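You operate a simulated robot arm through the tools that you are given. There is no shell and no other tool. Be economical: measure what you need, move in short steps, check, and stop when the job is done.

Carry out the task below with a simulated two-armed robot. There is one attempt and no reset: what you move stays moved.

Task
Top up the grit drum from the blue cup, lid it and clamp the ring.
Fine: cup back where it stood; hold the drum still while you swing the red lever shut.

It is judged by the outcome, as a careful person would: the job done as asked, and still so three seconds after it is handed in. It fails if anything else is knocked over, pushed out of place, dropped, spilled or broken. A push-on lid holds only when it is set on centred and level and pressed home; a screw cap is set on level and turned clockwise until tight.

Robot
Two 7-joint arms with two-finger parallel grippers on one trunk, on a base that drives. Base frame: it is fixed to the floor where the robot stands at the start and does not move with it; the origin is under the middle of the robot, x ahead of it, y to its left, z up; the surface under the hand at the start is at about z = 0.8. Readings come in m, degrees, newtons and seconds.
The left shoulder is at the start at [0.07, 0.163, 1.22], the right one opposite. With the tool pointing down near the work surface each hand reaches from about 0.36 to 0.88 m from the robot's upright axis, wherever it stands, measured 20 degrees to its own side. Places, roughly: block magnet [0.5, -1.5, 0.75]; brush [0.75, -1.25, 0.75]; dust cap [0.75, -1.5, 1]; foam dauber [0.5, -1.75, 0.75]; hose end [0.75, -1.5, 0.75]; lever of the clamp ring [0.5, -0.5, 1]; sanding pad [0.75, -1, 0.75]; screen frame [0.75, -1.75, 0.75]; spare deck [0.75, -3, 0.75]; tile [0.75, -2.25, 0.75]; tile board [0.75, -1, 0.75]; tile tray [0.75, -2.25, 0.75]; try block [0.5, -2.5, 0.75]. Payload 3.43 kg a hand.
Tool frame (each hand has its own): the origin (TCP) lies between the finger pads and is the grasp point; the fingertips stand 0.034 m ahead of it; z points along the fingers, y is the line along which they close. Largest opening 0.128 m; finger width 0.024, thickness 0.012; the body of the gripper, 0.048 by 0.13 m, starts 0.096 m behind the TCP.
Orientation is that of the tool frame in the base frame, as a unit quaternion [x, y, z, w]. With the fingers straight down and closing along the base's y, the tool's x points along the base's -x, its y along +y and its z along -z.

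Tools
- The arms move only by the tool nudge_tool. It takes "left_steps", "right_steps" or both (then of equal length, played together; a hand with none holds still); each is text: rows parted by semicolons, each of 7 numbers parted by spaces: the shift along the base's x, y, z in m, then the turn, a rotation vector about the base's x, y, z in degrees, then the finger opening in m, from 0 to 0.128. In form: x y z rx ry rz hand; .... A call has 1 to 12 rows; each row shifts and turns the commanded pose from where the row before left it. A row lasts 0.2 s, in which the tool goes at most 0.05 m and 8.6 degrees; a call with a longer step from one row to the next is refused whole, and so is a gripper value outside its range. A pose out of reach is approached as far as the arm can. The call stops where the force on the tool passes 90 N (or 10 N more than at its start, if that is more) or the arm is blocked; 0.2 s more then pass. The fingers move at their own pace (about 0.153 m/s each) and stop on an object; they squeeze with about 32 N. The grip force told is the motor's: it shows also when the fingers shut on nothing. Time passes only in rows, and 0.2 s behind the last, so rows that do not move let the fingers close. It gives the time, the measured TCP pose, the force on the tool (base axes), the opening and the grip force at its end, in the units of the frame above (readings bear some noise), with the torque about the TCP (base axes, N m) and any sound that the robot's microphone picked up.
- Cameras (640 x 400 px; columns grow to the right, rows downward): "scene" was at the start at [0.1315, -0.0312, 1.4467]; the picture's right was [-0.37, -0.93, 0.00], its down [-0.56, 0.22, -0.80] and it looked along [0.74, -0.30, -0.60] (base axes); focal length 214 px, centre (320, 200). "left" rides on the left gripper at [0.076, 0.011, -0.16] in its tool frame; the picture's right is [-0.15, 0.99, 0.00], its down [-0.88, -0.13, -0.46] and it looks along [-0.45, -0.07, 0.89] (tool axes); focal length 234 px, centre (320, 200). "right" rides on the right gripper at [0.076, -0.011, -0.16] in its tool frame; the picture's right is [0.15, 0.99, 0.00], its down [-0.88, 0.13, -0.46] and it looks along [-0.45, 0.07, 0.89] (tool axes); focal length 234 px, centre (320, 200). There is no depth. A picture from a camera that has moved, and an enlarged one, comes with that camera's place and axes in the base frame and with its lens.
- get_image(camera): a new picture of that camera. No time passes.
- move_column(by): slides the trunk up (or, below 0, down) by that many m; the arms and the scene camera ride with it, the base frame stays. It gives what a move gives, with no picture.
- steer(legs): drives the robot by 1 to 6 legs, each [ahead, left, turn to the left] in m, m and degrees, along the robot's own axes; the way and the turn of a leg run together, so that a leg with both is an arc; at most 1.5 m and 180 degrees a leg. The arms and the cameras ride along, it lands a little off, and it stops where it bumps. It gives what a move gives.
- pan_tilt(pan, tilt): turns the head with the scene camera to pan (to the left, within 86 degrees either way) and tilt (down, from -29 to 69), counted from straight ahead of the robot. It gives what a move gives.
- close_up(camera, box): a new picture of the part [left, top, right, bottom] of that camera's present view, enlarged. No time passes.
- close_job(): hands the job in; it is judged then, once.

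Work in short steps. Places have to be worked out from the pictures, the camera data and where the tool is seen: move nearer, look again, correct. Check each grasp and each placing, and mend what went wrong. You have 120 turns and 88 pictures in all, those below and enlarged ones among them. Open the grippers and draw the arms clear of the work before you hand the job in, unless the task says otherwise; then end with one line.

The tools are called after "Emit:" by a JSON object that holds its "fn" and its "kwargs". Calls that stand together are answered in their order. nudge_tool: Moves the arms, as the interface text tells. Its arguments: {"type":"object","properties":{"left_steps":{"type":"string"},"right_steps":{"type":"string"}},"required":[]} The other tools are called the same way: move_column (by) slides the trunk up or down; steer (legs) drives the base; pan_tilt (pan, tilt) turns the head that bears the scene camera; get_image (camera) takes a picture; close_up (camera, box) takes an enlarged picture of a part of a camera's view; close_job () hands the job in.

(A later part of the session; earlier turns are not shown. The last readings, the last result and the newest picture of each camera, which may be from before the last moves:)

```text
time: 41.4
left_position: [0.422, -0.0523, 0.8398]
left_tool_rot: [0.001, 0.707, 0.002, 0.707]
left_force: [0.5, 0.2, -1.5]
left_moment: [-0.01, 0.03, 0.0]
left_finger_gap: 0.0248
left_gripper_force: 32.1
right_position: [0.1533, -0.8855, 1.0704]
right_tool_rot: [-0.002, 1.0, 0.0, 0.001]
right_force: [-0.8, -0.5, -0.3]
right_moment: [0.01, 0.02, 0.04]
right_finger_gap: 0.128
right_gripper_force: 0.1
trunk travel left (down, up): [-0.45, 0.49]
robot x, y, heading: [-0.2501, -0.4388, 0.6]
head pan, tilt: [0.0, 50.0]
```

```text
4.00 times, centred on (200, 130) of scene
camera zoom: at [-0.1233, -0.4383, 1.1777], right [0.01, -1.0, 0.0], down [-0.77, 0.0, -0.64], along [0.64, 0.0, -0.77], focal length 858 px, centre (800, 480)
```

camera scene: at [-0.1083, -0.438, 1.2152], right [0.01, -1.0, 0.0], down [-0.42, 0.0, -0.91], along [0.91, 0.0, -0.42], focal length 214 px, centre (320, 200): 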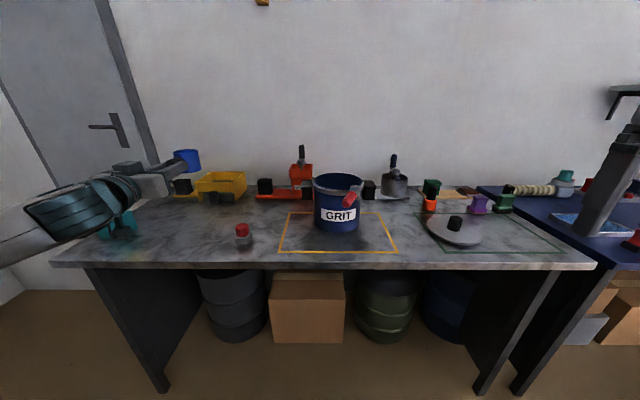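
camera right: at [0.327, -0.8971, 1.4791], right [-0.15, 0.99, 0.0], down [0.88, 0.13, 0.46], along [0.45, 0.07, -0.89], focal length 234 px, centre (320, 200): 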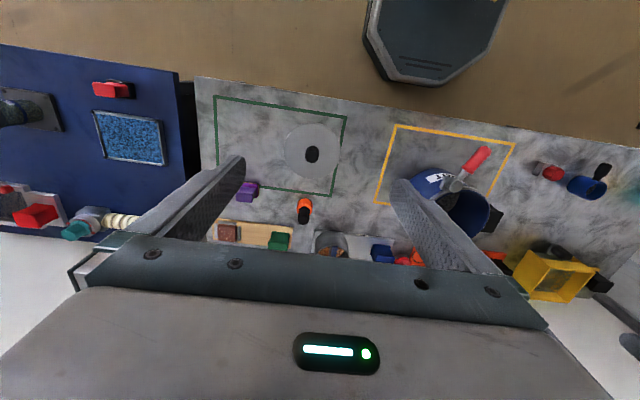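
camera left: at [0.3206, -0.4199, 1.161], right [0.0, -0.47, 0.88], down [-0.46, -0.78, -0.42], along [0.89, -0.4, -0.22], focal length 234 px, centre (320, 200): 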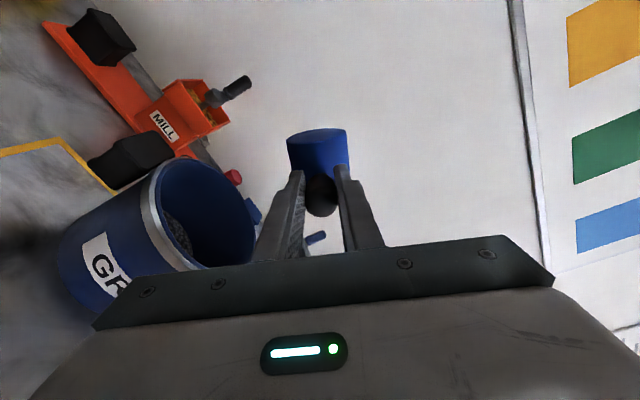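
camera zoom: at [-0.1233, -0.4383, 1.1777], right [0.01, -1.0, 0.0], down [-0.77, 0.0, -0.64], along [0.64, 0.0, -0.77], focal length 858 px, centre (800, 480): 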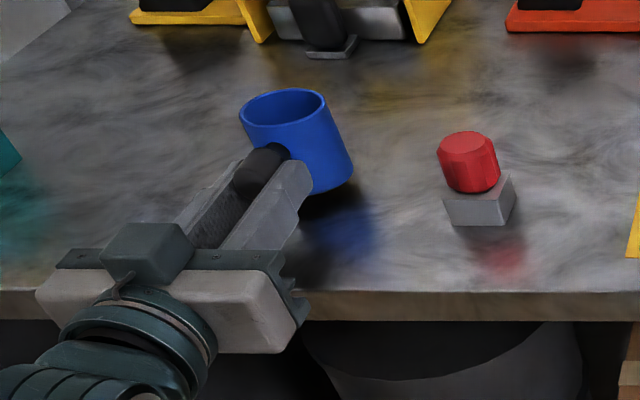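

Still 10 mm up. I go down 10.5 mm in small steps and read the force.

Emit:
{"fn": "nudge_tool", "kwargs": {"left_steps": "0 0 -0.005 0 0 0 0;0 0 -0.003 0 0 0 0;0 0 -0.0025 0 0 0 0;0 0 0 0 0 0 0"}}

Emit:
{"fn": "close_up", "kwargs": {"camera": "scene", "box": [130, 80, 270, 180]}}

```text
time: 42.4
left_position: [0.4221, -0.0518, 0.8294]
left_tool_rot: [0.001, 0.707, 0.002, 0.707]
left_force: [0.3, 1.2, 1.0]
left_moment: [0.01, -0.06, -0.02]
left_finger_gap: 0.0246
left_gripper_force: 31.4
right_position: [0.1538, -0.8849, 1.0714]
right_tool_rot: [-0.002, 1.0, 0.0, 0.0]
right_force: [-0.6, 0.1, -0.4]
right_moment: [-0.01, -0.02, -0.02]
right_finger_gap: 0.1278
right_gripper_force: 0.1
trunk travel left (down, up): [-0.45, 0.49]
robot x, y, heading: [-0.2508, -0.4367, 0.6]
head pan, tilt: [0.0, 50.0]
```

```text
4.00 times, centred on (200, 130) of scene
camera zoom: at [-0.1234, -0.4383, 1.1777], right [0.01, -1.0, 0.0], down [-0.77, 0.0, -0.64], along [0.64, 0.0, -0.77], focal length 858 px, centre (800, 480)
```

zoom: 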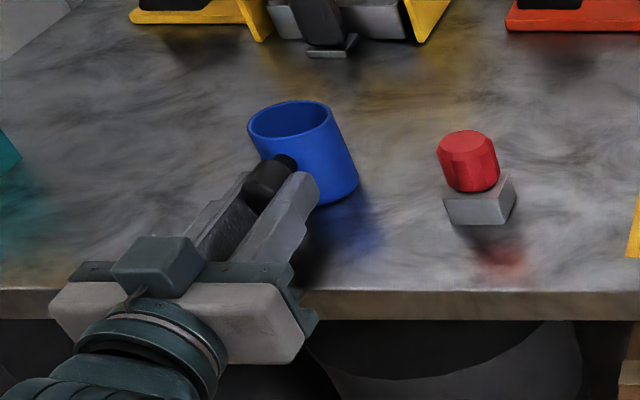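

The cup is down, with light contact, and about 2 mm right of its old spot. I nudge it +2 mm in y, open, and back straight out.

Emit:
{"fn": "nudge_tool", "kwargs": {"left_steps": "0 0.002 0 0 0 0 0;0 0 0 0 0 0 0.03;0 0 0 0 0 0 0.06;0 0 0 0 0 0 0.06;-0.03 0 0 0 0 0 0.06;-0.04 0 0 0 0 0 0.06;-0.03 0 0 0 0 0 0.06"}}

Emit:
{"fn": "close_up", "kwargs": {"camera": "scene", "box": [130, 80, 270, 180]}}

```text
time: 44.0
left_position: [0.3216, -0.0497, 0.8322]
left_tool_rot: [0.001, 0.707, 0.002, 0.707]
left_force: [-0.6, 1.2, 0.6]
left_moment: [0.0, -0.01, 0.02]
left_finger_gap: 0.0601
left_gripper_force: 0.0
right_position: [0.1534, -0.8852, 1.0707]
right_tool_rot: [-0.002, 1.0, 0.0, 0.0]
right_force: [-0.2, 0.7, 0.1]
right_moment: [0.01, -0.02, 0.02]
right_finger_gap: 0.128
right_gripper_force: 0.1
trunk travel left (down, up): [-0.45, 0.49]
robot x, y, heading: [-0.2495, -0.4384, 0.3]
head pan, tilt: [0.0, 50.0]
```

```text
4.00 times, centred on (200, 130) of scene
camera zoom: at [-0.1239, -0.4382, 1.1777], right [0.01, -1.0, 0.0], down [-0.77, 0.0, -0.64], along [0.64, 0.0, -0.77], focal length 858 px, centre (800, 480)
```

zoom: 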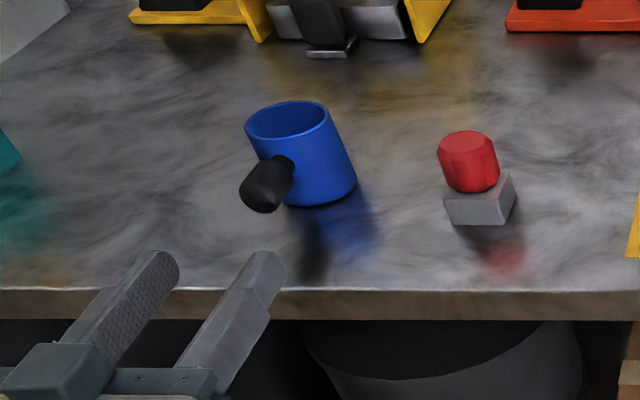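

The cup stands where it was. Next I bring the left hand back up with the fingers pointing down, and raise the trunk again.

Emit:
{"fn": "nudge_tool", "kwargs": {"left_steps": "0 -0.02 0.04 0 0 0 0.1;0 -0.02 0.04 0 0 0 0.1;0 -0.02 0.04 0 0 0 0.1;0 -0.02 0.04 0 8 0 0.1;0 -0.02 0.04 0 8 0 0.1;0 -0.02 0.03 0 8 0 0.1;0 -0.02 0.02 0 8 0 0.1;0 -0.02 0 0 8 0 0.1;0 -0.02 0 0 8 0 0.1;0 -0.02 0 0 8 0 0.1;0 -0.02 0 0 8 0 0.1;0 -0.02 0 0 8 0 0.1"}}

Emit:
{"fn": "move_column", "kwargs": {"by": 0.25}}

Emit:
{"fn": "nudge_tool", "kwargs": {"left_steps": "0 0 0 0 8 0 0.11;0 0 0 0 8 0 0.11;0 0 0 0 1.8 0 0.11;0 0 0 0 0 -8.5 0.11;0 0 0 0 0 -8.5 0.11;0 0 0 0 0 -8.5 0.11;0 0 0 0 0 -8.5 0.11;0 0 0 0 0 -8.5 0.11"}}

```text
time: 46.6
left_position: [0.3501, -0.2822, 1.0769]
left_tool_rot: [0.002, 0.988, 0.001, 0.156]
left_force: [0.6, -0.9, 0.6]
left_moment: [0.02, 0.02, -0.01]
left_finger_gap: 0.1001
left_gripper_force: 0.0
left hand out of reach, approached as far as the arm can: row 2, 3
right_position: [0.1541, -0.8854, 1.0712]
right_tool_rot: [-0.003, 1.0, 0.001, 0.0]
right_force: [1.1, 0.3, 0.2]
right_moment: [0.04, -0.04, -0.01]
right_finger_gap: 0.1279
right_gripper_force: 0.0
trunk travel left (down, up): [-0.45, 0.49]
robot x, y, heading: [-0.2514, -0.4404, 0.3]
head pan, tilt: [0.0, 50.0]
```

```text
time: 49.2
left_position: [0.3495, -0.2808, 1.3256]
left_tool_rot: [0.002, 0.988, 0.0, 0.157]
left_force: [0.4, -0.7, -0.8]
left_moment: [0.0, -0.01, 0.0]
left_finger_gap: 0.1002
left_gripper_force: 0.0
right_position: [0.1541, -0.8848, 1.3218]
right_tool_rot: [-0.002, 1.0, 0.0, 0.0]
right_force: [-0.3, -0.7, -0.2]
right_moment: [-0.02, -0.02, 0.02]
right_finger_gap: 0.1279
right_gripper_force: 0.0
trunk travel left (down, up): [-0.7, 0.24]
robot x, y, heading: [-0.2522, -0.4386, 0.3]
head pan, tilt: [0.0, 50.0]
```

```text
time: 51.0
left_position: [0.3483, -0.2803, 1.3259]
left_tool_rot: [0.365, 0.931, 0.0, 0.002]
left_force: [0.7, 0.2, -0.1]
left_moment: [0.01, -0.01, 0.01]
left_finger_gap: 0.1101
left_gripper_force: 0.1
right_position: [0.1532, -0.8845, 1.3203]
right_tool_rot: [-0.002, 1.0, 0.001, 0.0]
right_force: [0.0, -0.4, 0.2]
right_moment: [0.01, 0.02, -0.02]
right_finger_gap: 0.128
right_gripper_force: 0.0
trunk travel left (down, up): [-0.7, 0.24]
robot x, y, heading: [-0.2517, -0.4399, -0.1]
head pan, tilt: [0.0, 50.0]
```

I drive back in to x ≈ 0, finish the left hand's yaw, and look at the lid from the right hand.

Emit:
{"fn": "steer", "kwargs": {"legs": [[0.25, 0, 0]]}}

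Emit:
{"fn": "nudge_tool", "kwargs": {"left_steps": "0 0 0 0 0 -8 0.11;0 0 0 0 0 -8 0.11;0 0 0 0 0 -8 0.11;0 0 0 0 0 -8 0.11;0 0 0 0 0 -8 0.11;0 0 0 0 0 -7.5 0.11", "right_steps": "0 0 -0.05 0 0 0 0.08;0 0 -0.05 0 0 0 0.08;0 0 -0.05 0 0 0 0.08;0 0 -0.05 0 0 0 0.08;0 0 -0.03 0 0 0 0.08;0 0 0 0 0 0 0.08"}}

Emit:
{"fn": "get_image", "kwargs": {"camera": "right"}}

Emit:
{"fn": "get_image", "kwargs": {"camera": "scene"}}

```text
time: 52.8
left_position: [0.597, -0.278, 1.3268]
left_tool_rot: [0.363, 0.932, -0.001, 0.001]
left_force: [-0.9, -0.4, 0.5]
left_moment: [-0.01, -0.01, 0.02]
left_finger_gap: 0.1102
left_gripper_force: 0.0
right_position: [0.4028, -0.8826, 1.3207]
right_tool_rot: [-0.003, 1.0, 0.0, 0.0]
right_force: [-0.6, -1.1, -0.7]
right_moment: [0.03, 0.04, 0.01]
right_finger_gap: 0.1279
right_gripper_force: 0.1
trunk travel left (down, up): [-0.7, 0.24]
robot x, y, heading: [-0.0053, -0.4379, 0.4]
head pan, tilt: [0.0, 50.0]
```

```text
time: 54.2
left_position: [0.4395, -0.3503, 1.2619]
left_tool_rot: [0.707, 0.707, -0.002, 0.002]
left_force: [-0.7, 0.1, 0.4]
left_moment: [0.0, 0.04, 0.01]
left_finger_gap: 0.1101
left_gripper_force: 0.1
left hand out of reach, approached as far as the arm can: row 2, 3, 4, 5, 6
right_position: [0.404, -0.8832, 1.0891]
right_tool_rot: [-0.004, 1.0, 0.0, -0.001]
right_force: [0.3, -0.1, -0.5]
right_moment: [0.02, 0.03, 0.0]
right_finger_gap: 0.0798
right_gripper_force: 0.0
trunk travel left (down, up): [-0.7, 0.24]
robot x, y, heading: [0.0008, -0.4361, 0.3]
head pan, tilt: [0.0, 50.0]
```

```text
51 pictures are left
camera right: at [0.3268, -0.8951, 1.248], right [-0.15, 0.99, 0.0], down [0.88, 0.14, 0.46], along [0.45, 0.07, -0.89], focal length 234 px, centre (320, 200)
```

right: 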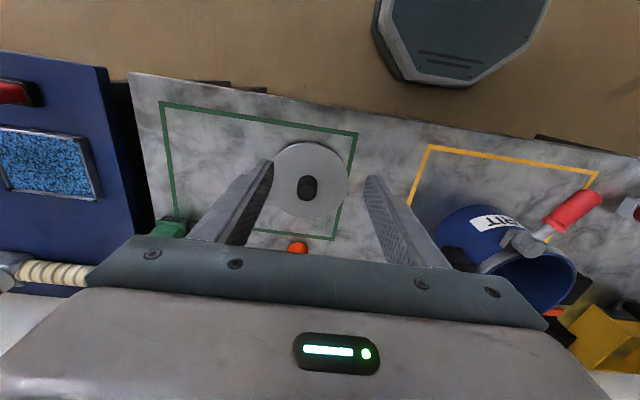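

```text
50 pictures are left
camera scene: at [0.1257, -0.4369, 1.4277], right [0.01, -1.0, 0.0], down [-0.77, -0.01, -0.64], along [0.64, 0.0, -0.77], focal length 214 px, centre (320, 200)
```

scene: 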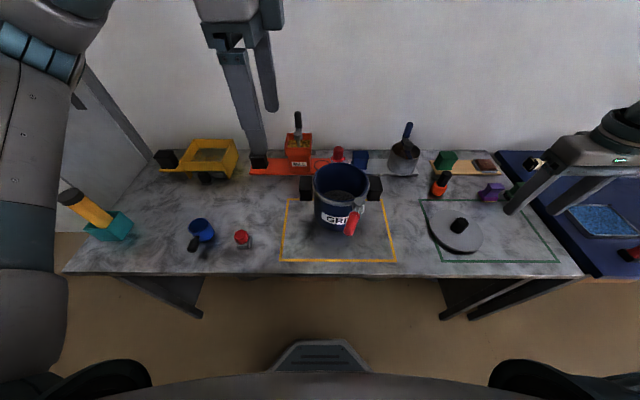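

The knob appears to be at about [0.511, -0.889, 0.838]. I enlarge it to get its shape and the lid's height.

Emit:
{"fn": "close_up", "kwargs": {"camera": "right", "box": [240, 120, 380, 240]}}

Emit:
{"fn": "close_up", "kwargs": {"camera": "scene", "box": [410, 190, 510, 270]}}

```text
3.33 times, centred on (310, 180) of right
camera zoom: at [0.3268, -0.8951, 1.248], right [-0.15, 0.99, 0.0], down [0.88, 0.14, 0.46], along [0.45, 0.07, -0.89], focal length 781 px, centre (353, 267)
```

zoom: 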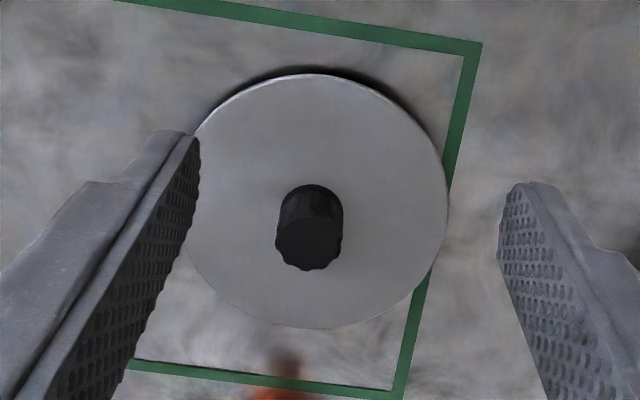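

```text
5.00 times, centred on (460, 230) of scene
camera zoom: at [0.1257, -0.4369, 1.4277], right [0.01, -1.0, 0.0], down [-0.77, -0.01, -0.64], along [0.64, 0.0, -0.77], focal length 1072 px, centre (-380, 50)
```

zoom: 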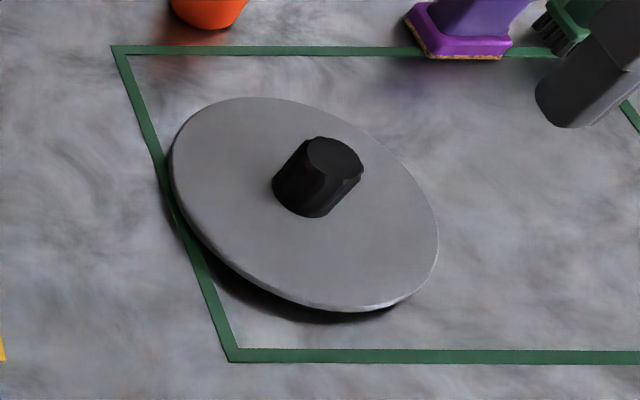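

Knob top is about [0.511, -0.891, 0.859] and 36 mm across; the lid disc is about 152 mm and lies almost on the table. I come down over it to z 0.91 and check.

Emit:
{"fn": "nudge_tool", "kwargs": {"right_steps": "0.035 -0.002 -0.02 0 0 0 0.08;0.035 -0.003 -0.02 0 0 0 0.08;0.037 -0.003 -0.02 0 0 0 0.08;0 0 -0.04 0 0 0 0.08;0 0 -0.04 0 0 0 0.08;0 0 -0.04 0 0 0 0.08;0 0 0 0 0 0 0.08"}}

Emit:
{"fn": "get_image", "kwargs": {"camera": "right"}}

Emit:
{"fn": "close_up", "kwargs": {"camera": "scene", "box": [410, 150, 540, 270]}}

```text
time: 55.8
left_position: [0.4416, -0.3489, 1.2631]
left_tool_rot: [0.706, 0.708, -0.002, 0.002]
left_force: [0.2, -0.1, 0.8]
left_moment: [0.0, -0.01, -0.04]
left_finger_gap: 0.1101
left_gripper_force: 0.0
right_position: [0.5118, -0.8893, 0.9129]
right_tool_rot: [-0.003, 1.0, 0.0, 0.001]
right_force: [-0.2, -0.6, 0.5]
right_moment: [-0.02, -0.02, -0.01]
right_finger_gap: 0.0799
right_gripper_force: 0.2
trunk travel left (down, up): [-0.7, 0.24]
robot x, y, heading: [-0.0039, -0.4372, 0.4]
head pan, tilt: [0.0, 50.0]
```

```text
47 pictures are left
camera right: at [0.4342, -0.902, 1.0704], right [-0.15, 0.99, 0.0], down [0.88, 0.14, 0.46], along [0.45, 0.07, -0.89], focal length 234 px, centre (320, 200)
```

right: 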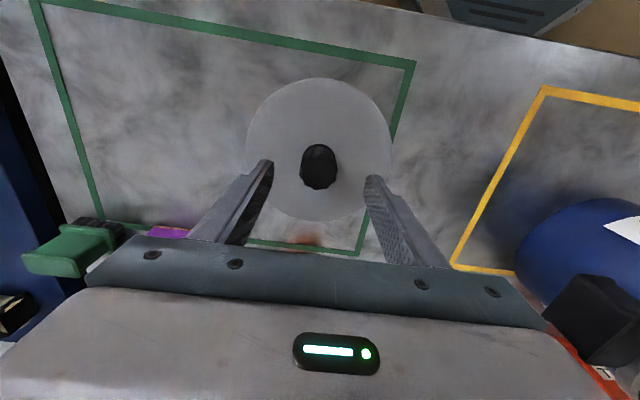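

```text
3.33 times, centred on (475, 210) of scene
camera zoom: at [0.1253, -0.4366, 1.4278], right [0.01, -1.0, 0.0], down [-0.77, -0.01, -0.64], along [0.64, 0.0, -0.77], focal length 715 px, centre (-197, 167)
```

zoom: 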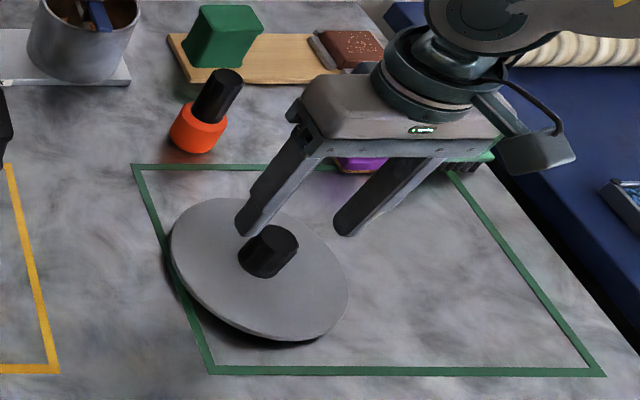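

Aligned within a few mm. I go down to TCP z 0.857 (tips 0.823) and close on the knob.

Emit:
{"fn": "nudge_tool", "kwargs": {"right_steps": "-0.002 -0.001 -0.02 0 0 0 0.08;0 0 -0.02 0 0 0 0.08;0 0 -0.016 0 0 0 0.08;0 0 0 0 0 0 0.05;0 0 0 0 0 0 0.02;0 0 0 0 0 0 0.0;0 0 0 0 0 0 0.0"}}

Emit:
{"fn": "close_up", "kwargs": {"camera": "right", "box": [220, 60, 420, 240]}}

Emit:
{"fn": "close_up", "kwargs": {"camera": "scene", "box": [410, 150, 540, 270]}}

```text
time: 57.4
left_position: [0.4416, -0.3493, 1.2638]
left_tool_rot: [0.707, 0.707, -0.002, 0.001]
left_force: [-0.1, 1.0, -0.6]
left_moment: [-0.02, -0.02, 0.0]
left_finger_gap: 0.1101
left_gripper_force: 0.2
right_position: [0.5079, -0.8907, 0.8561]
right_tool_rot: [-0.003, 1.0, 0.0, 0.0]
right_force: [0.2, 0.1, -0.2]
right_moment: [0.02, 0.02, 0.0]
right_finger_gap: 0.0368
right_gripper_force: 31.8
trunk travel left (down, up): [-0.7, 0.24]
robot x, y, heading: [-0.0034, -0.437, 0.5]
head pan, tilt: [0.0, 50.0]
```

```text
2.22 times, centred on (320, 150) of right
camera zoom: at [0.4315, -0.9027, 1.0141], right [-0.15, 0.99, 0.0], down [0.88, 0.14, 0.46], along [0.45, 0.07, -0.89], focal length 520 px, centre (320, 311)
```

zoom: 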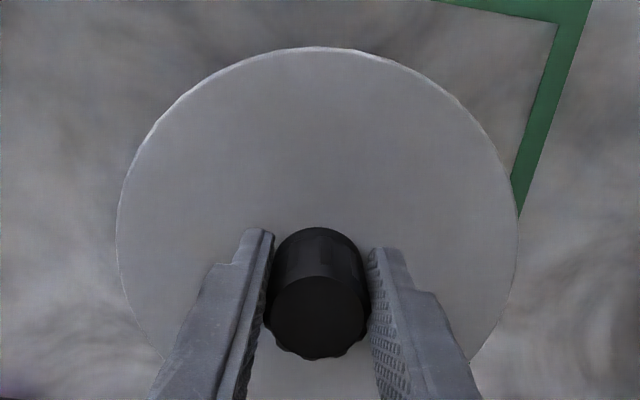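

```text
3.33 times, centred on (475, 210) of scene
camera zoom: at [0.1263, -0.4367, 1.4277], right [0.01, -1.0, 0.0], down [-0.77, -0.01, -0.64], along [0.64, 0.0, -0.77], focal length 715 px, centre (-197, 167)
```

zoom: 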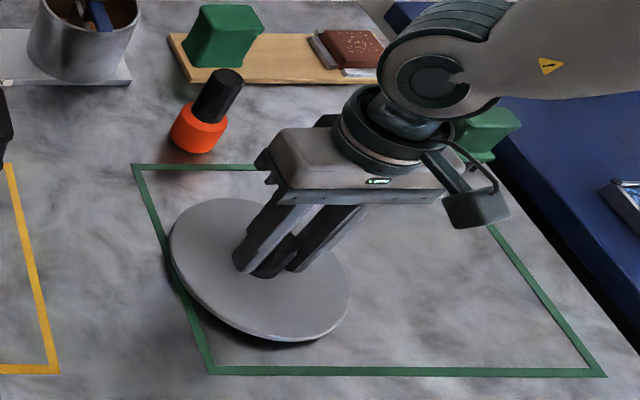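

Gripped, at 37 mm and 32 N. I lift straight up to clear the drum, TCP z about 1.10, and look.

Emit:
{"fn": "nudge_tool", "kwargs": {"right_steps": "0 0 0.01 0 0 0 0;0 0 0.02 0 0 0 0;0 0 0.03 0 0 0 0;0 0 0.04 0 0 0 0;0 0 0.04 0 0 0 0;0 0 0.04 0 0 0 0;0 0 0.04 0 0 0 0;0 0 0.03 0 0 0 0;0 0 0 0 0 0 0"}}

Emit:
{"fn": "close_up", "kwargs": {"camera": "scene", "box": [380, 60, 580, 200]}}

Emit:
{"fn": "get_image", "kwargs": {"camera": "right"}}

```text
time: 59.4
left_position: [0.4419, -0.35, 1.2642]
left_tool_rot: [0.707, 0.707, -0.001, 0.002]
left_force: [0.2, 0.3, -0.5]
left_moment: [-0.02, -0.01, 0.0]
left_finger_gap: 0.1099
left_gripper_force: 0.1
right_position: [0.5108, -0.8922, 1.1052]
right_tool_rot: [-0.004, 1.0, 0.0, 0.0]
right_force: [0.4, -0.6, -0.4]
right_moment: [-0.02, 0.01, 0.0]
right_finger_gap: 0.037
right_gripper_force: 32.1
trunk travel left (down, up): [-0.7, 0.24]
robot x, y, heading: [0.0006, -0.4426, 0.3]
head pan, tilt: [0.0, 50.0]
```

```text
2.86 times, centred on (480, 130) of scene
camera zoom: at [0.1268, -0.437, 1.4276], right [0.01, -1.0, 0.0], down [-0.77, -0.01, -0.64], along [0.64, 0.0, -0.77], focal length 613 px, centre (-137, 400)
```

zoom: 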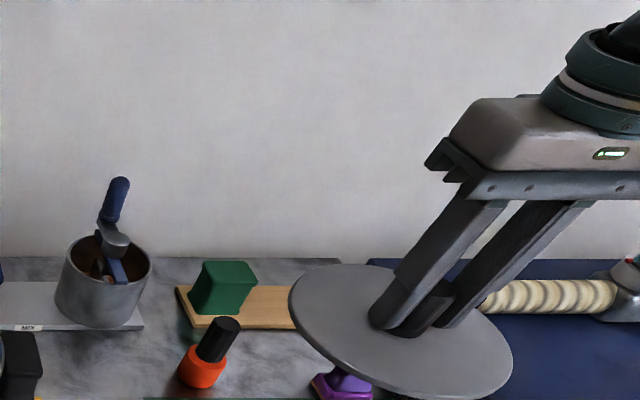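

```text
42 pictures are left
camera right: at [0.4331, -0.9048, 1.2646], right [-0.15, 0.99, 0.0], down [0.88, 0.14, 0.46], along [0.45, 0.07, -0.89], focal length 234 px, centre (320, 200)
```

right: 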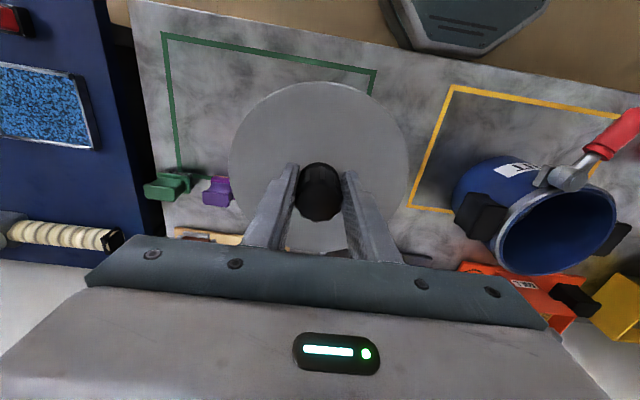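

The lid is held level and about centred on the TCP. I move the left hand aside, and carry the lid over the drum to [0.586, -0.500].

Emit:
{"fn": "nudge_tool", "kwargs": {"left_steps": "0 0.03 0 0 0 0 0.11;0 0.03 0 0 0 0 0.11;0 0.03 0 0 0 0 0.11;0 0.03 0 0 0 0 0.11;0 0.03 0 0 0 0 0.11;0 0.02 0 0 0 0 0.11;0 0 0 0 0 0 0.11;0 0 0 0 0 0 0.11;0 0 0 0 0 0 0.11;0 0 0 0 0 0 0.11;0 0 0 0 0 0 0.11;0 0 0 0 0 0 0.11", "right_steps": "0.002 0.01 0 0 0 0 0;0.007 0.03 0 0 0 0 0;0.007 0.04 0 0 0 0 0;0.007 0.04 0 0 0 0 0;0.007 0.045 0 0 0 0 0;0.007 0.045 0 0 0 0 0;0.007 0.045 0 0 0 0 0;0.007 0.045 0 0 0 0 0;0.007 0.04 0 0 0 0 0;0.007 0.03 0 0 0 0 0;0.007 0.017 0 0 0 0 0;0.003 0.005 0 0 0 0 0"}}

Emit:
{"fn": "get_image", "kwargs": {"camera": "scene"}}

Emit:
{"fn": "get_image", "kwargs": {"camera": "right"}}

Emit:
{"fn": "get_image", "kwargs": {"camera": "left"}}

```text
time: 62.0
left_position: [0.3734, -0.2254, 1.242]
left_tool_rot: [0.707, 0.708, -0.001, 0.002]
left_force: [0.0, -0.6, 0.0]
left_moment: [-0.02, 0.01, -0.01]
left_finger_gap: 0.11
left_gripper_force: 0.0
left hand out of reach, approached as far as the arm can: row 1, 2, 3, 4, 5, 6
right_position: [0.5542, -0.5752, 1.1094]
right_tool_rot: [-0.002, 1.0, 0.0, 0.001]
right_force: [-0.2, 0.5, -0.1]
right_moment: [0.0, -0.01, -0.02]
right_finger_gap: 0.0366
right_gripper_force: 32.2
right hand out of reach, approached as far as the arm can: row 9, 10, 11, 12
trunk travel left (down, up): [-0.7, 0.24]
robot x, y, heading: [-0.001, -0.4433, 0.2]
head pan, tilt: [0.0, 50.0]
```

```text
41 pictures are left
camera scene: at [0.1258, -0.4365, 1.4277], right [0.01, -1.0, 0.0], down [-0.77, -0.01, -0.64], along [0.64, 0.0, -0.77], focal length 214 px, centre (320, 200)
```

scene: 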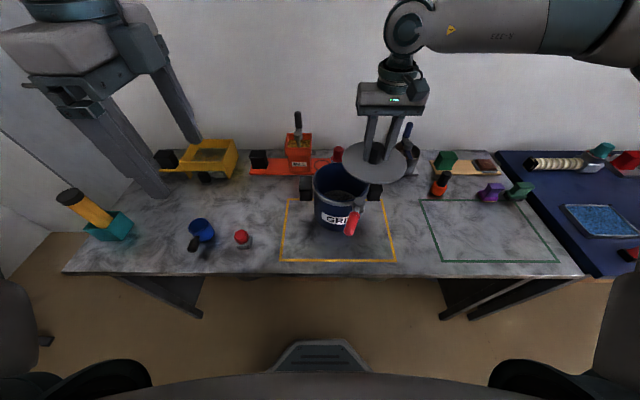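

```text
40 pictures are left
camera right: at [0.4778, -0.5868, 1.267], right [-0.15, 0.99, 0.0], down [0.88, 0.14, 0.46], along [0.45, 0.07, -0.89], focal length 234 px, centre (320, 200)
```

right: 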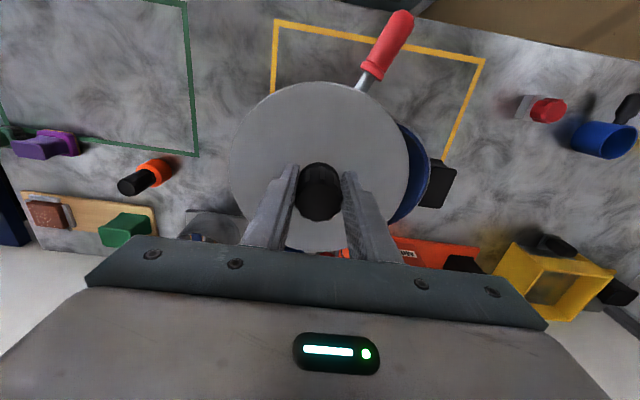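

```text
39 pictures are left
camera left: at [0.3843, -0.1476, 1.4007], right [0.99, -0.15, 0.0], down [-0.13, -0.88, 0.46], along [-0.07, -0.45, -0.89], focal length 234 px, centre (320, 200)
```

left: 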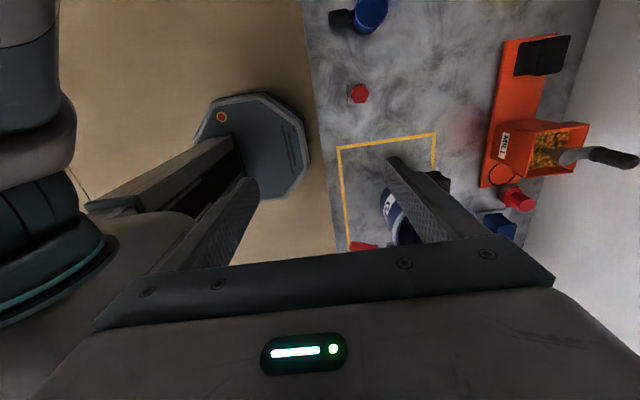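

The right arm can't reach further across from here. I shift the base 0.18 m left; the lid rides 9 cm above the drum rim.

Emit:
{"fn": "steer", "kwargs": {"legs": [[0, 0.18, 0]]}}

Emit:
{"fn": "nudge_tool", "kwargs": {"right_steps": "0.008 -0.025 0 0 0 0 0;0.008 -0.025 0 0 0 0 0;0.008 -0.025 0 0 0 0 0;0.008 -0.025 0 0 0 0 0;0 0 0 0 0 0 0"}}

Emit:
{"fn": "get_image", "kwargs": {"camera": "scene"}}

```text
time: 63.5
left_position: [0.3701, -0.0457, 1.2424]
left_tool_rot: [0.705, 0.71, -0.001, 0.002]
left_force: [-0.2, 0.0, 0.5]
left_moment: [0.01, -0.02, 0.06]
left_finger_gap: 0.11
left_gripper_force: 0.0
right_position: [0.5541, -0.3941, 1.1081]
right_tool_rot: [-0.007, 1.0, 0.002, 0.0]
right_force: [-0.2, -0.8, -0.1]
right_moment: [0.01, 0.01, 0.01]
right_finger_gap: 0.0368
right_gripper_force: 32.1
trunk travel left (down, up): [-0.7, 0.24]
robot x, y, heading: [-0.0039, -0.2593, 0.8]
head pan, tilt: [0.0, 50.0]
```

```text
time: 64.7
left_position: [0.3698, -0.0439, 1.2409]
left_tool_rot: [0.704, 0.71, -0.002, 0.002]
left_force: [-0.4, 0.9, 0.2]
left_moment: [-0.04, -0.04, 0.03]
left_finger_gap: 0.11
left_gripper_force: 0.1
right_position: [0.5848, -0.4924, 1.1085]
right_tool_rot: [-0.008, 1.0, 0.001, 0.0]
right_force: [-0.7, -0.4, -0.1]
right_moment: [-0.03, 0.02, 0.0]
right_finger_gap: 0.0367
right_gripper_force: 31.7
trunk travel left (down, up): [-0.7, 0.24]
robot x, y, heading: [-0.0041, -0.2651, 0.8]
head pan, tilt: [0.0, 50.0]
```

```text
38 pictures are left
camera scene: at [0.1247, -0.2569, 1.4276], right [0.01, -1.0, 0.0], down [-0.77, -0.01, -0.64], along [0.64, 0.01, -0.77], focal length 214 px, centre (320, 200)
```

scene: 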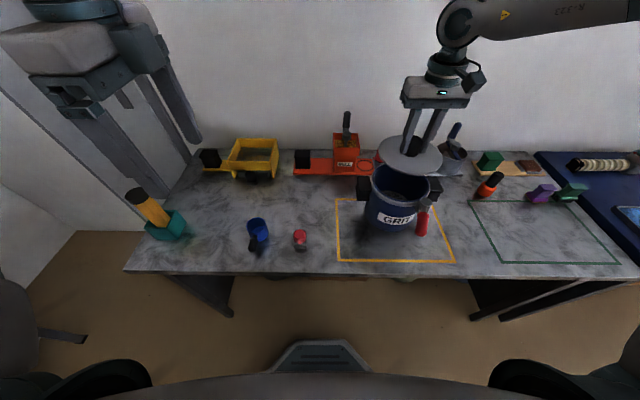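

I enlarge to compare lid and ring centres.

Emit:
{"fn": "close_up", "kwargs": {"camera": "scene", "box": [340, 110, 480, 250]}}

Emit:
{"fn": "get_image", "kwargs": {"camera": "right"}}

```text
2.86 times, centred on (410, 180) of scene
camera zoom: at [0.1247, -0.2569, 1.4276], right [0.01, -1.0, 0.0], down [-0.77, -0.01, -0.64], along [0.64, 0.01, -0.77], focal length 613 px, centre (63, 257)
```

zoom: 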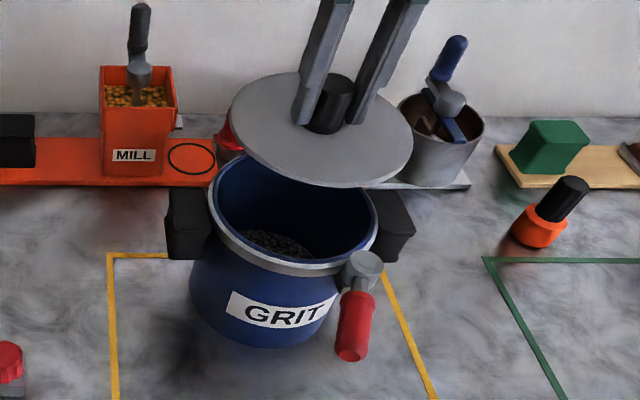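

```text
36 pictures are left
camera right: at [0.5089, -0.5053, 1.2669], right [-0.16, 0.99, 0.0], down [0.88, 0.14, 0.46], along [0.45, 0.07, -0.89], focal length 234 px, centre (320, 200)
```

right: 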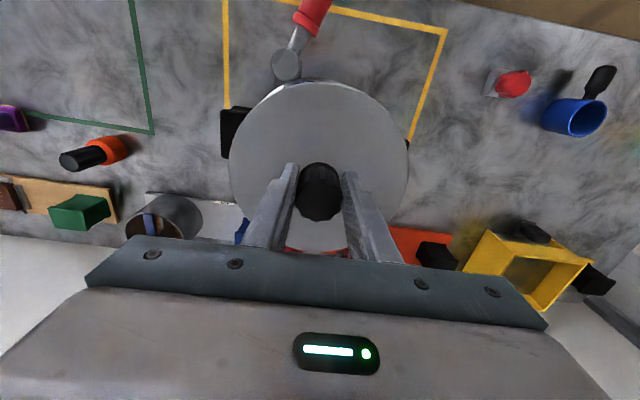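

Working from the near and far edges corrects the ring centre to about [0.594, -0.498]. The lid centre sits about 5 mm ahead of the TCP. I adjust and come down to just above the ring to compare edges.

Emit:
{"fn": "nudge_tool", "kwargs": {"right_steps": "0.004 -0.005 -0.02 0 0 0 0;0 0 -0.025 0 0 0 0;0 0 -0.022 0 0 0 0;0 0 0 0 0 0 0"}}

Emit:
{"fn": "close_up", "kwargs": {"camera": "scene", "box": [350, 130, 470, 250]}}

Emit:
{"fn": "close_up", "kwargs": {"camera": "right", "box": [200, 0, 440, 270]}}

```text
time: 65.7
left_position: [0.3697, -0.044, 1.242]
left_tool_rot: [0.705, 0.71, -0.001, 0.002]
left_force: [-0.7, 0.8, 0.6]
left_moment: [0.02, -0.03, -0.02]
left_finger_gap: 0.1103
left_gripper_force: 0.0
right_position: [0.5894, -0.4993, 1.0409]
right_tool_rot: [-0.008, 1.0, 0.001, 0.0]
right_force: [-0.3, 0.3, -0.5]
right_moment: [0.0, 0.0, -0.02]
right_finger_gap: 0.0366
right_gripper_force: 32.0
trunk travel left (down, up): [-0.7, 0.24]
robot x, y, heading: [-0.0034, -0.2609, 0.8]
head pan, tilt: [0.0, 50.0]
```

```text
3.33 times, centred on (410, 190) of scene
camera zoom: at [0.1242, -0.2578, 1.4277], right [0.01, -1.0, 0.0], down [-0.77, -0.01, -0.64], along [0.64, 0.01, -0.77], focal length 715 px, centre (20, 233)
```

zoom: 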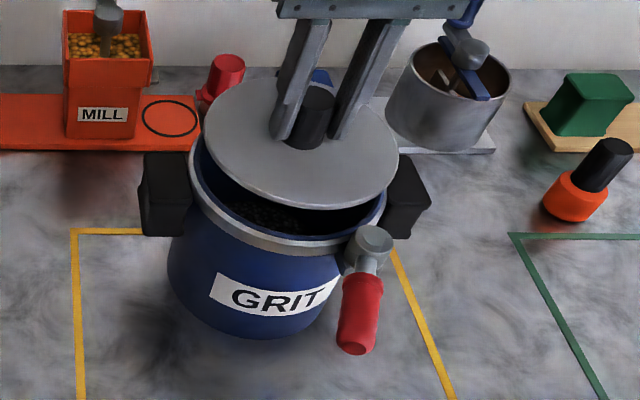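

```text
1.48 times, centred on (320, 135) of right
camera zoom: at [0.5128, -0.5115, 1.199], right [-0.16, 0.99, 0.0], down [0.88, 0.14, 0.46], along [0.45, 0.07, -0.89], focal length 347 px, centre (320, 296)
```

zoom: 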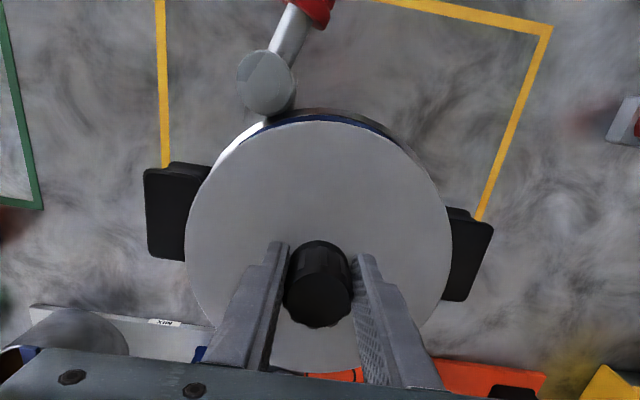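

Lid and ring agree in y within about 1 mm, but the lid looks 5 to 8 mm too far in x. I shift -6 mm, lower 12 mm, and bring the left hand's camera round for a side view.

Emit:
{"fn": "nudge_tool", "kwargs": {"left_steps": "0.03 -0.03 -0.02 0 0 0 0.11;0.03 -0.03 -0.02 0 0 0 0.11;0.03 -0.03 -0.02 0 0 0 0.11;0.03 -0.03 -0.02 0 0 0 0.11;0.03 0 -0.02 0 0 0 0.11", "right_steps": "-0.006 0 0 0 0 0 0;0 0 -0.006 0 0 0 0;0 0 -0.006 0 0 0 0;0 0 0 0 0 0 0;0 0 0 0 0 0 0"}}

Emit:
{"fn": "get_image", "kwargs": {"camera": "left"}}

Emit:
{"fn": "close_up", "kwargs": {"camera": "right", "box": [200, 0, 440, 270]}}

```text
time: 66.9
left_position: [0.4661, -0.1867, 1.1382]
left_tool_rot: [0.703, 0.711, -0.001, 0.003]
left_force: [-1.4, 0.6, -0.8]
left_moment: [-0.03, -0.05, 0.02]
left_finger_gap: 0.1103
left_gripper_force: 0.1
left hand out of reach, approached as far as the arm can: row 2, 3, 4, 5
right_position: [0.5838, -0.4977, 1.0299]
right_tool_rot: [-0.007, 1.0, 0.001, 0.0]
right_force: [0.3, 0.9, -1.3]
right_moment: [-0.05, 0.05, 0.0]
right_finger_gap: 0.0369
right_gripper_force: 32.6
trunk travel left (down, up): [-0.7, 0.24]
robot x, y, heading: [-0.0018, -0.2588, 0.9]
head pan, tilt: [0.0, 50.0]
```

```text
33 pictures are left
camera left: at [0.476, -0.1074, 1.2974], right [0.99, -0.14, 0.0], down [-0.12, -0.88, 0.46], along [-0.06, -0.46, -0.89], focal length 234 px, centre (320, 200)
```

left: 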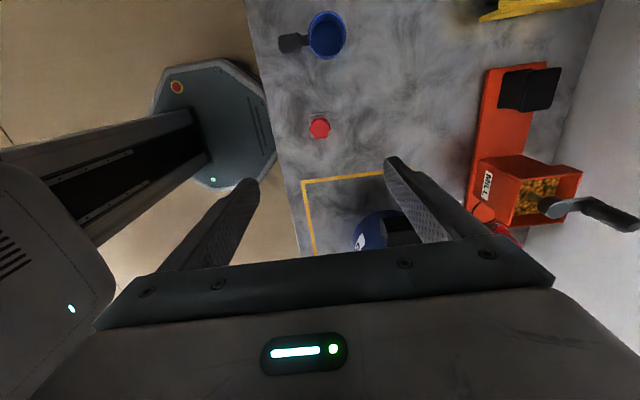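

```text
1.48 times, centred on (320, 135) of right
camera zoom: at [0.507, -0.51, 1.1881], right [-0.16, 0.99, 0.0], down [0.88, 0.14, 0.46], along [0.45, 0.07, -0.89], focal length 347 px, centre (320, 296)
```

zoom: 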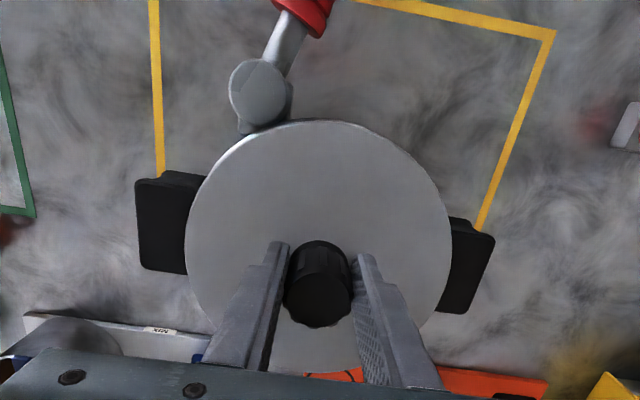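

The lid now nearly coincides with the ring from above. I check from the scene camera.

Emit:
{"fn": "close_up", "kwargs": {"camera": "scene", "box": [360, 140, 450, 230]}}

```text
4.44 times, centred on (405, 185) of scene
camera zoom: at [0.1244, -0.2567, 1.4277], right [0.01, -1.0, 0.0], down [-0.77, -0.01, -0.64], along [0.64, 0.01, -0.77], focal length 953 px, centre (-58, 267)
```

zoom: 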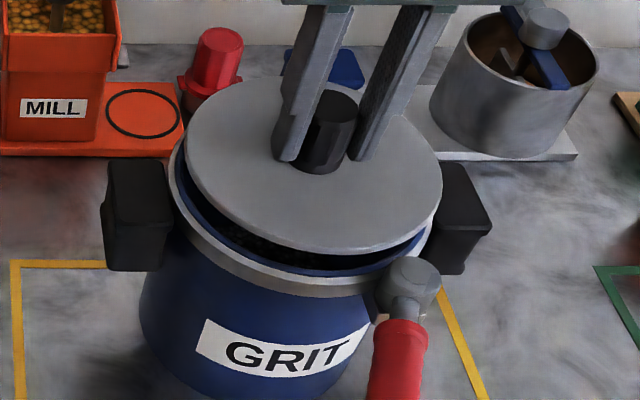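

Lid and ring look centred within about 3 mm. I shift 2 mm toward the robot, go down gently, and read force and moment.

Emit:
{"fn": "nudge_tool", "kwargs": {"right_steps": "-0.002 0.001 0 0 0 0 0;0 0 -0.004 0 0 0 0;0 0 -0.004 0 0 0 0;0 0 -0.004 0 0 0 0;0 0 0 0 0 0 0"}}

Emit:
{"fn": "close_up", "kwargs": {"camera": "scene", "box": [360, 140, 450, 230]}}

```text
time: 68.1
left_position: [0.4649, -0.1843, 1.1397]
left_tool_rot: [0.703, 0.711, -0.001, 0.001]
left_force: [-0.9, 0.0, 0.2]
left_moment: [0.05, -0.02, -0.03]
left_finger_gap: 0.1104
left_gripper_force: 0.1
right_position: [0.5815, -0.4971, 1.0169]
right_tool_rot: [-0.007, 1.0, 0.001, 0.0]
right_force: [0.5, 0.3, -1.5]
right_moment: [0.03, -0.01, -0.01]
right_finger_gap: 0.0368
right_gripper_force: 32.0
trunk travel left (down, up): [-0.7, 0.24]
robot x, y, heading: [-0.0028, -0.2625, 0.8]
head pan, tilt: [0.0, 50.0]
```

```text
4.44 times, centred on (405, 185) of scene
camera zoom: at [0.1243, -0.2576, 1.4277], right [0.01, -1.0, 0.0], down [-0.77, -0.01, -0.64], along [0.64, 0.01, -0.77], focal length 953 px, centre (-58, 267)
```

zoom: 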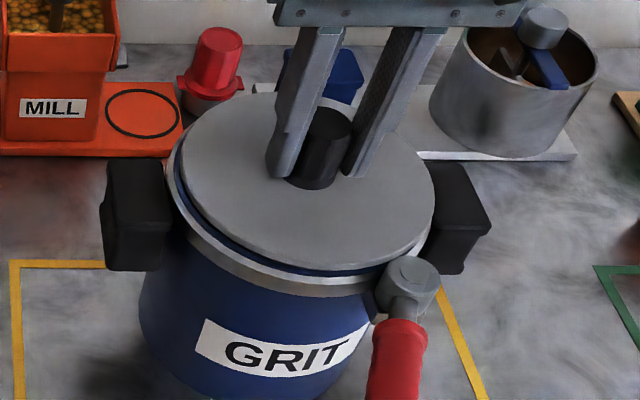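

Centring looks symmetrical and there's no contact yet. I keep going down in 3 mm steps.

Emit:
{"fn": "nudge_tool", "kwargs": {"right_steps": "0 0 -0.003 0 0 0 0;0 0 -0.003 0 0 0 0;0 0 -0.002 0 0 0 0;0 0 0 0 0 0 0"}}

```text
time: 69.1
left_position: [0.4638, -0.187, 1.1401]
left_tool_rot: [0.703, 0.711, 0.0, 0.002]
left_force: [1.1, -0.4, -0.6]
left_moment: [0.03, 0.01, 0.0]
left_finger_gap: 0.1102
left_gripper_force: 0.1
right_position: [0.5817, -0.497, 1.0128]
right_tool_rot: [-0.008, 1.0, 0.002, 0.003]
right_force: [10.0, -7.5, 32.0]
right_moment: [0.74, 0.07, -0.07]
right_finger_gap: 0.0367
right_gripper_force: 32.1
trunk travel left (down, up): [-0.7, 0.24]
robot x, y, heading: [-0.0, -0.2568, 0.9]
head pan, tilt: [0.0, 50.0]
```

Contact at TCP z 1.013, with side forces (+10, -7.5 N) and a moment showing it catches at the near-left edge. I lift a little, shift +3 mm in x and -2.5 mm in y, and try again.

Emit:
{"fn": "nudge_tool", "kwargs": {"right_steps": "0 0 0.006 0 0 0 0;0.003 -0.0025 0 0 0 0 0;0 0 -0.003 0 0 0 0;0 0 -0.003 0 0 0 0;0 0 -0.002 0 0 0 0;0 0 0 0 0 0 0"}}

```text
time: 70.5
left_position: [0.4622, -0.1858, 1.1403]
left_tool_rot: [0.704, 0.71, 0.0, 0.002]
left_force: [-0.1, 0.5, -0.5]
left_moment: [0.02, 0.03, 0.03]
left_finger_gap: 0.11
left_gripper_force: 0.0
right_position: [0.5833, -0.4986, 1.0117]
right_tool_rot: [-0.007, 1.0, 0.002, 0.003]
right_force: [0.6, -7.6, 32.8]
right_moment: [-0.78, 0.08, -0.14]
right_finger_gap: 0.0366
right_gripper_force: 31.9
trunk travel left (down, up): [-0.7, 0.24]
robot x, y, heading: [-0.0051, -0.2627, 0.7]
head pan, tilt: [0.0, 50.0]
```

Moments have changed and the contact is now nearly central. I look before pressing harder.

Emit:
{"fn": "close_up", "kwargs": {"camera": "scene", "box": [360, 140, 450, 230]}}

Emit:
{"fn": "close_up", "kwargs": {"camera": "right", "box": [200, 0, 440, 270]}}

```text
4.44 times, centred on (405, 185) of scene
camera zoom: at [0.1207, -0.2574, 1.4284], right [0.01, -1.0, 0.0], down [-0.76, -0.01, -0.64], along [0.64, 0.01, -0.76], focal length 953 px, centre (-58, 267)
```

zoom: 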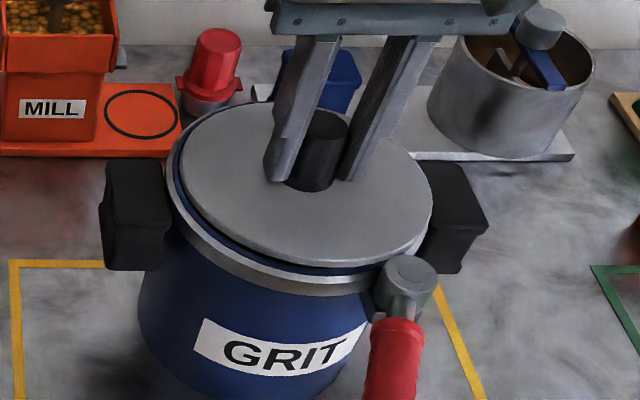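

```text
1.48 times, centred on (320, 135) of right
camera zoom: at [0.5061, -0.5118, 1.1685], right [-0.16, 0.99, 0.0], down [0.88, 0.14, 0.46], along [0.46, 0.07, -0.89], focal length 347 px, centre (320, 296)
```

zoom: 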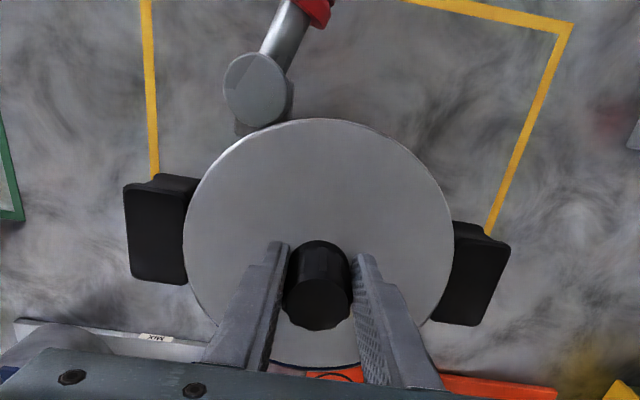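

From above the lid is now even all round, near and far. I press down steadily, watching force and listening for a sound.

Emit:
{"fn": "nudge_tool", "kwargs": {"right_steps": "0 -0.001 0 0 0 0 0;0 0 -0.002 0 0 0 0;0 0 -0.002 0 0 0 0;0 0 -0.002 0 0 0 0;0 0 0 0 0 0 0"}}

```text
time: 71.7
left_position: [0.4612, -0.1844, 1.1406]
left_tool_rot: [0.703, 0.711, 0.001, 0.003]
left_force: [-0.7, -0.9, -0.1]
left_moment: [0.01, 0.03, -0.03]
left_finger_gap: 0.11
left_gripper_force: 0.0
right_position: [0.5831, -0.498, 1.0075]
right_tool_rot: [-0.006, 1.0, 0.0, 0.006]
right_force: [4.6, -7.4, 56.6]
right_moment: [-0.99, -0.47, -0.07]
right_finger_gap: 0.037
right_gripper_force: 32.0
trunk travel left (down, up): [-0.7, 0.24]
robot x, y, heading: [-0.0044, -0.2575, 1.0]
head pan, tilt: [0.0, 50.0]
```

It sank 4 mm at 57 N, but the hand pitched about 0.7°, far side up. I correct the pitch and press on.

Emit:
{"fn": "nudge_tool", "kwargs": {"right_steps": "0 0 0 0 0.8 0 0;0 0 -0.002 0 0 0 0;0 0 -0.002 0 0 0 0;0 0 0 0 0 0 0"}}

Emit:
{"fn": "close_up", "kwargs": {"camera": "scene", "box": [360, 140, 450, 230]}}

```text
time: 72.7
left_position: [0.4607, -0.1855, 1.1421]
left_tool_rot: [0.704, 0.71, 0.0, 0.005]
left_force: [0.2, -0.2, -0.2]
left_moment: [-0.04, -0.01, -0.02]
left_finger_gap: 0.1101
left_gripper_force: 0.2
right_position: [0.5835, -0.4975, 1.0073]
right_tool_rot: [-0.007, 1.0, 0.0, 0.002]
right_force: [5.8, -12.2, 75.8]
right_moment: [-1.54, -0.28, -0.05]
right_finger_gap: 0.0366
right_gripper_force: 32.0
trunk travel left (down, up): [-0.7, 0.24]
robot x, y, heading: [-0.0035, -0.2618, 0.7]
head pan, tilt: [0.0, 50.0]
```

```text
4.44 times, centred on (405, 185) of scene
camera zoom: at [0.117, -0.2563, 1.4286], right [0.01, -1.0, 0.0], down [-0.76, -0.01, -0.65], along [0.65, 0.01, -0.76], focal length 953 px, centre (-58, 267)
```

zoom: 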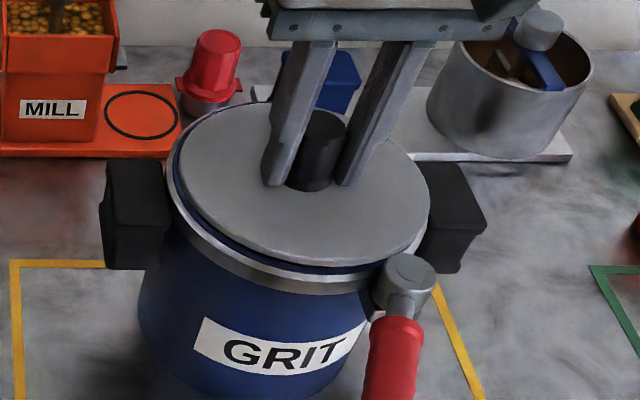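

No further sinking at 76 N, so either it is home or the fingers slid on the knob. I compare in the right camera.

Emit:
{"fn": "close_up", "kwargs": {"camera": "right", "box": [200, 0, 440, 270]}}

```text
1.48 times, centred on (320, 135) of right
camera zoom: at [0.506, -0.511, 1.1648], right [-0.16, 0.99, 0.0], down [0.88, 0.14, 0.46], along [0.45, 0.07, -0.89], focal length 347 px, centre (320, 296)
```

zoom: 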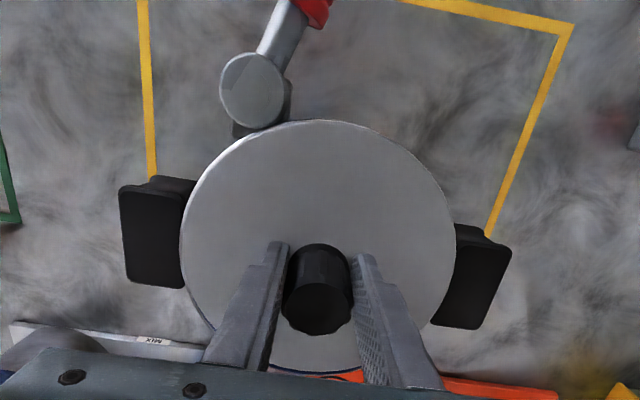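

The lid grew by about 2% in view, so the fingers slid down the knob about 4 mm and the lid is still only resting on the rim. The far gap is larger than the near one, so I lift, shift +3.5 mm in x and -1 mm in y, and lower lightly.

Emit:
{"fn": "nudge_tool", "kwargs": {"right_steps": "0 0 0.008 0 0 0 0;0 0 0.006 0 0 0 0;0.0035 -0.001 0 0 -0.8 0 0;0 0 -0.004 0 0 0 0;0 0 -0.003 0 0 0 0;0 0 -0.002 0 0 0 0;0 0 0 0 0 0 0"}}

```text
time: 74.3
left_position: [0.464, -0.1863, 1.1389]
left_tool_rot: [0.703, 0.711, 0.0, 0.002]
left_force: [0.0, -0.3, 0.0]
left_moment: [0.01, -0.04, -0.02]
left_finger_gap: 0.1101
left_gripper_force: 0.1
right_position: [0.5877, -0.5011, 1.0035]
right_tool_rot: [-0.007, 1.0, 0.002, 0.002]
right_force: [-3.7, -2.9, 13.9]
right_moment: [0.09, -1.3, -0.22]
right_finger_gap: 0.0365
right_gripper_force: 32.0
trunk travel left (down, up): [-0.7, 0.24]
robot x, y, heading: [-0.0035, -0.2615, 0.9]
head pan, tilt: [0.0, 50.0]
```

It went about 4 mm deeper with only 14 N, now touching at the far edge. I ease back 1.5 mm in x and lower further.

Emit:
{"fn": "nudge_tool", "kwargs": {"right_steps": "0 0 0.002 0 0 0 0;-0.0015 0 0 0 0 0 0;0 0 -0.002 0 0 0 0;0 0 -0.002 0 0 0 0;0 0 0 0 0 0 0"}}

Emit:
{"fn": "close_up", "kwargs": {"camera": "scene", "box": [360, 140, 450, 230]}}

```text
time: 75.5
left_position: [0.4655, -0.186, 1.1388]
left_tool_rot: [0.704, 0.711, 0.0, 0.002]
left_force: [0.6, 0.4, 0.2]
left_moment: [0.0, 0.0, 0.01]
left_finger_gap: 0.1101
left_gripper_force: 0.1
right_position: [0.5867, -0.4995, 1.0018]
right_tool_rot: [-0.007, 1.0, 0.0, 0.003]
right_force: [3.7, -1.4, 16.0]
right_moment: [-0.83, -1.15, 0.11]
right_finger_gap: 0.0368
right_gripper_force: 32.1
trunk travel left (down, up): [-0.7, 0.24]
robot x, y, heading: [-0.0052, -0.2584, 0.9]
head pan, tilt: [0.0, 50.0]
```

```text
4.44 times, centred on (405, 185) of scene
camera zoom: at [0.1232, -0.2571, 1.4279], right [0.01, -1.0, 0.0], down [-0.77, -0.01, -0.64], along [0.64, 0.01, -0.77], focal length 953 px, centre (-58, 267)
```

zoom: 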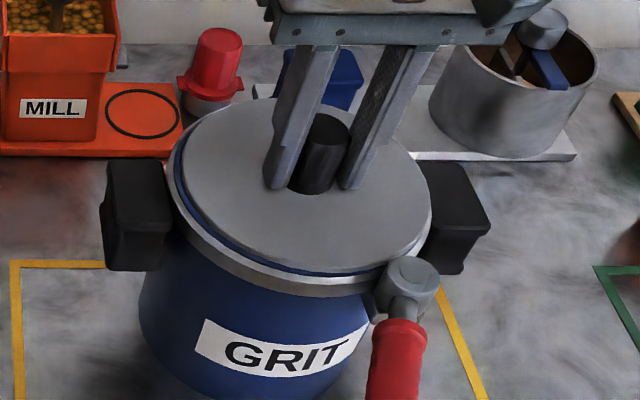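

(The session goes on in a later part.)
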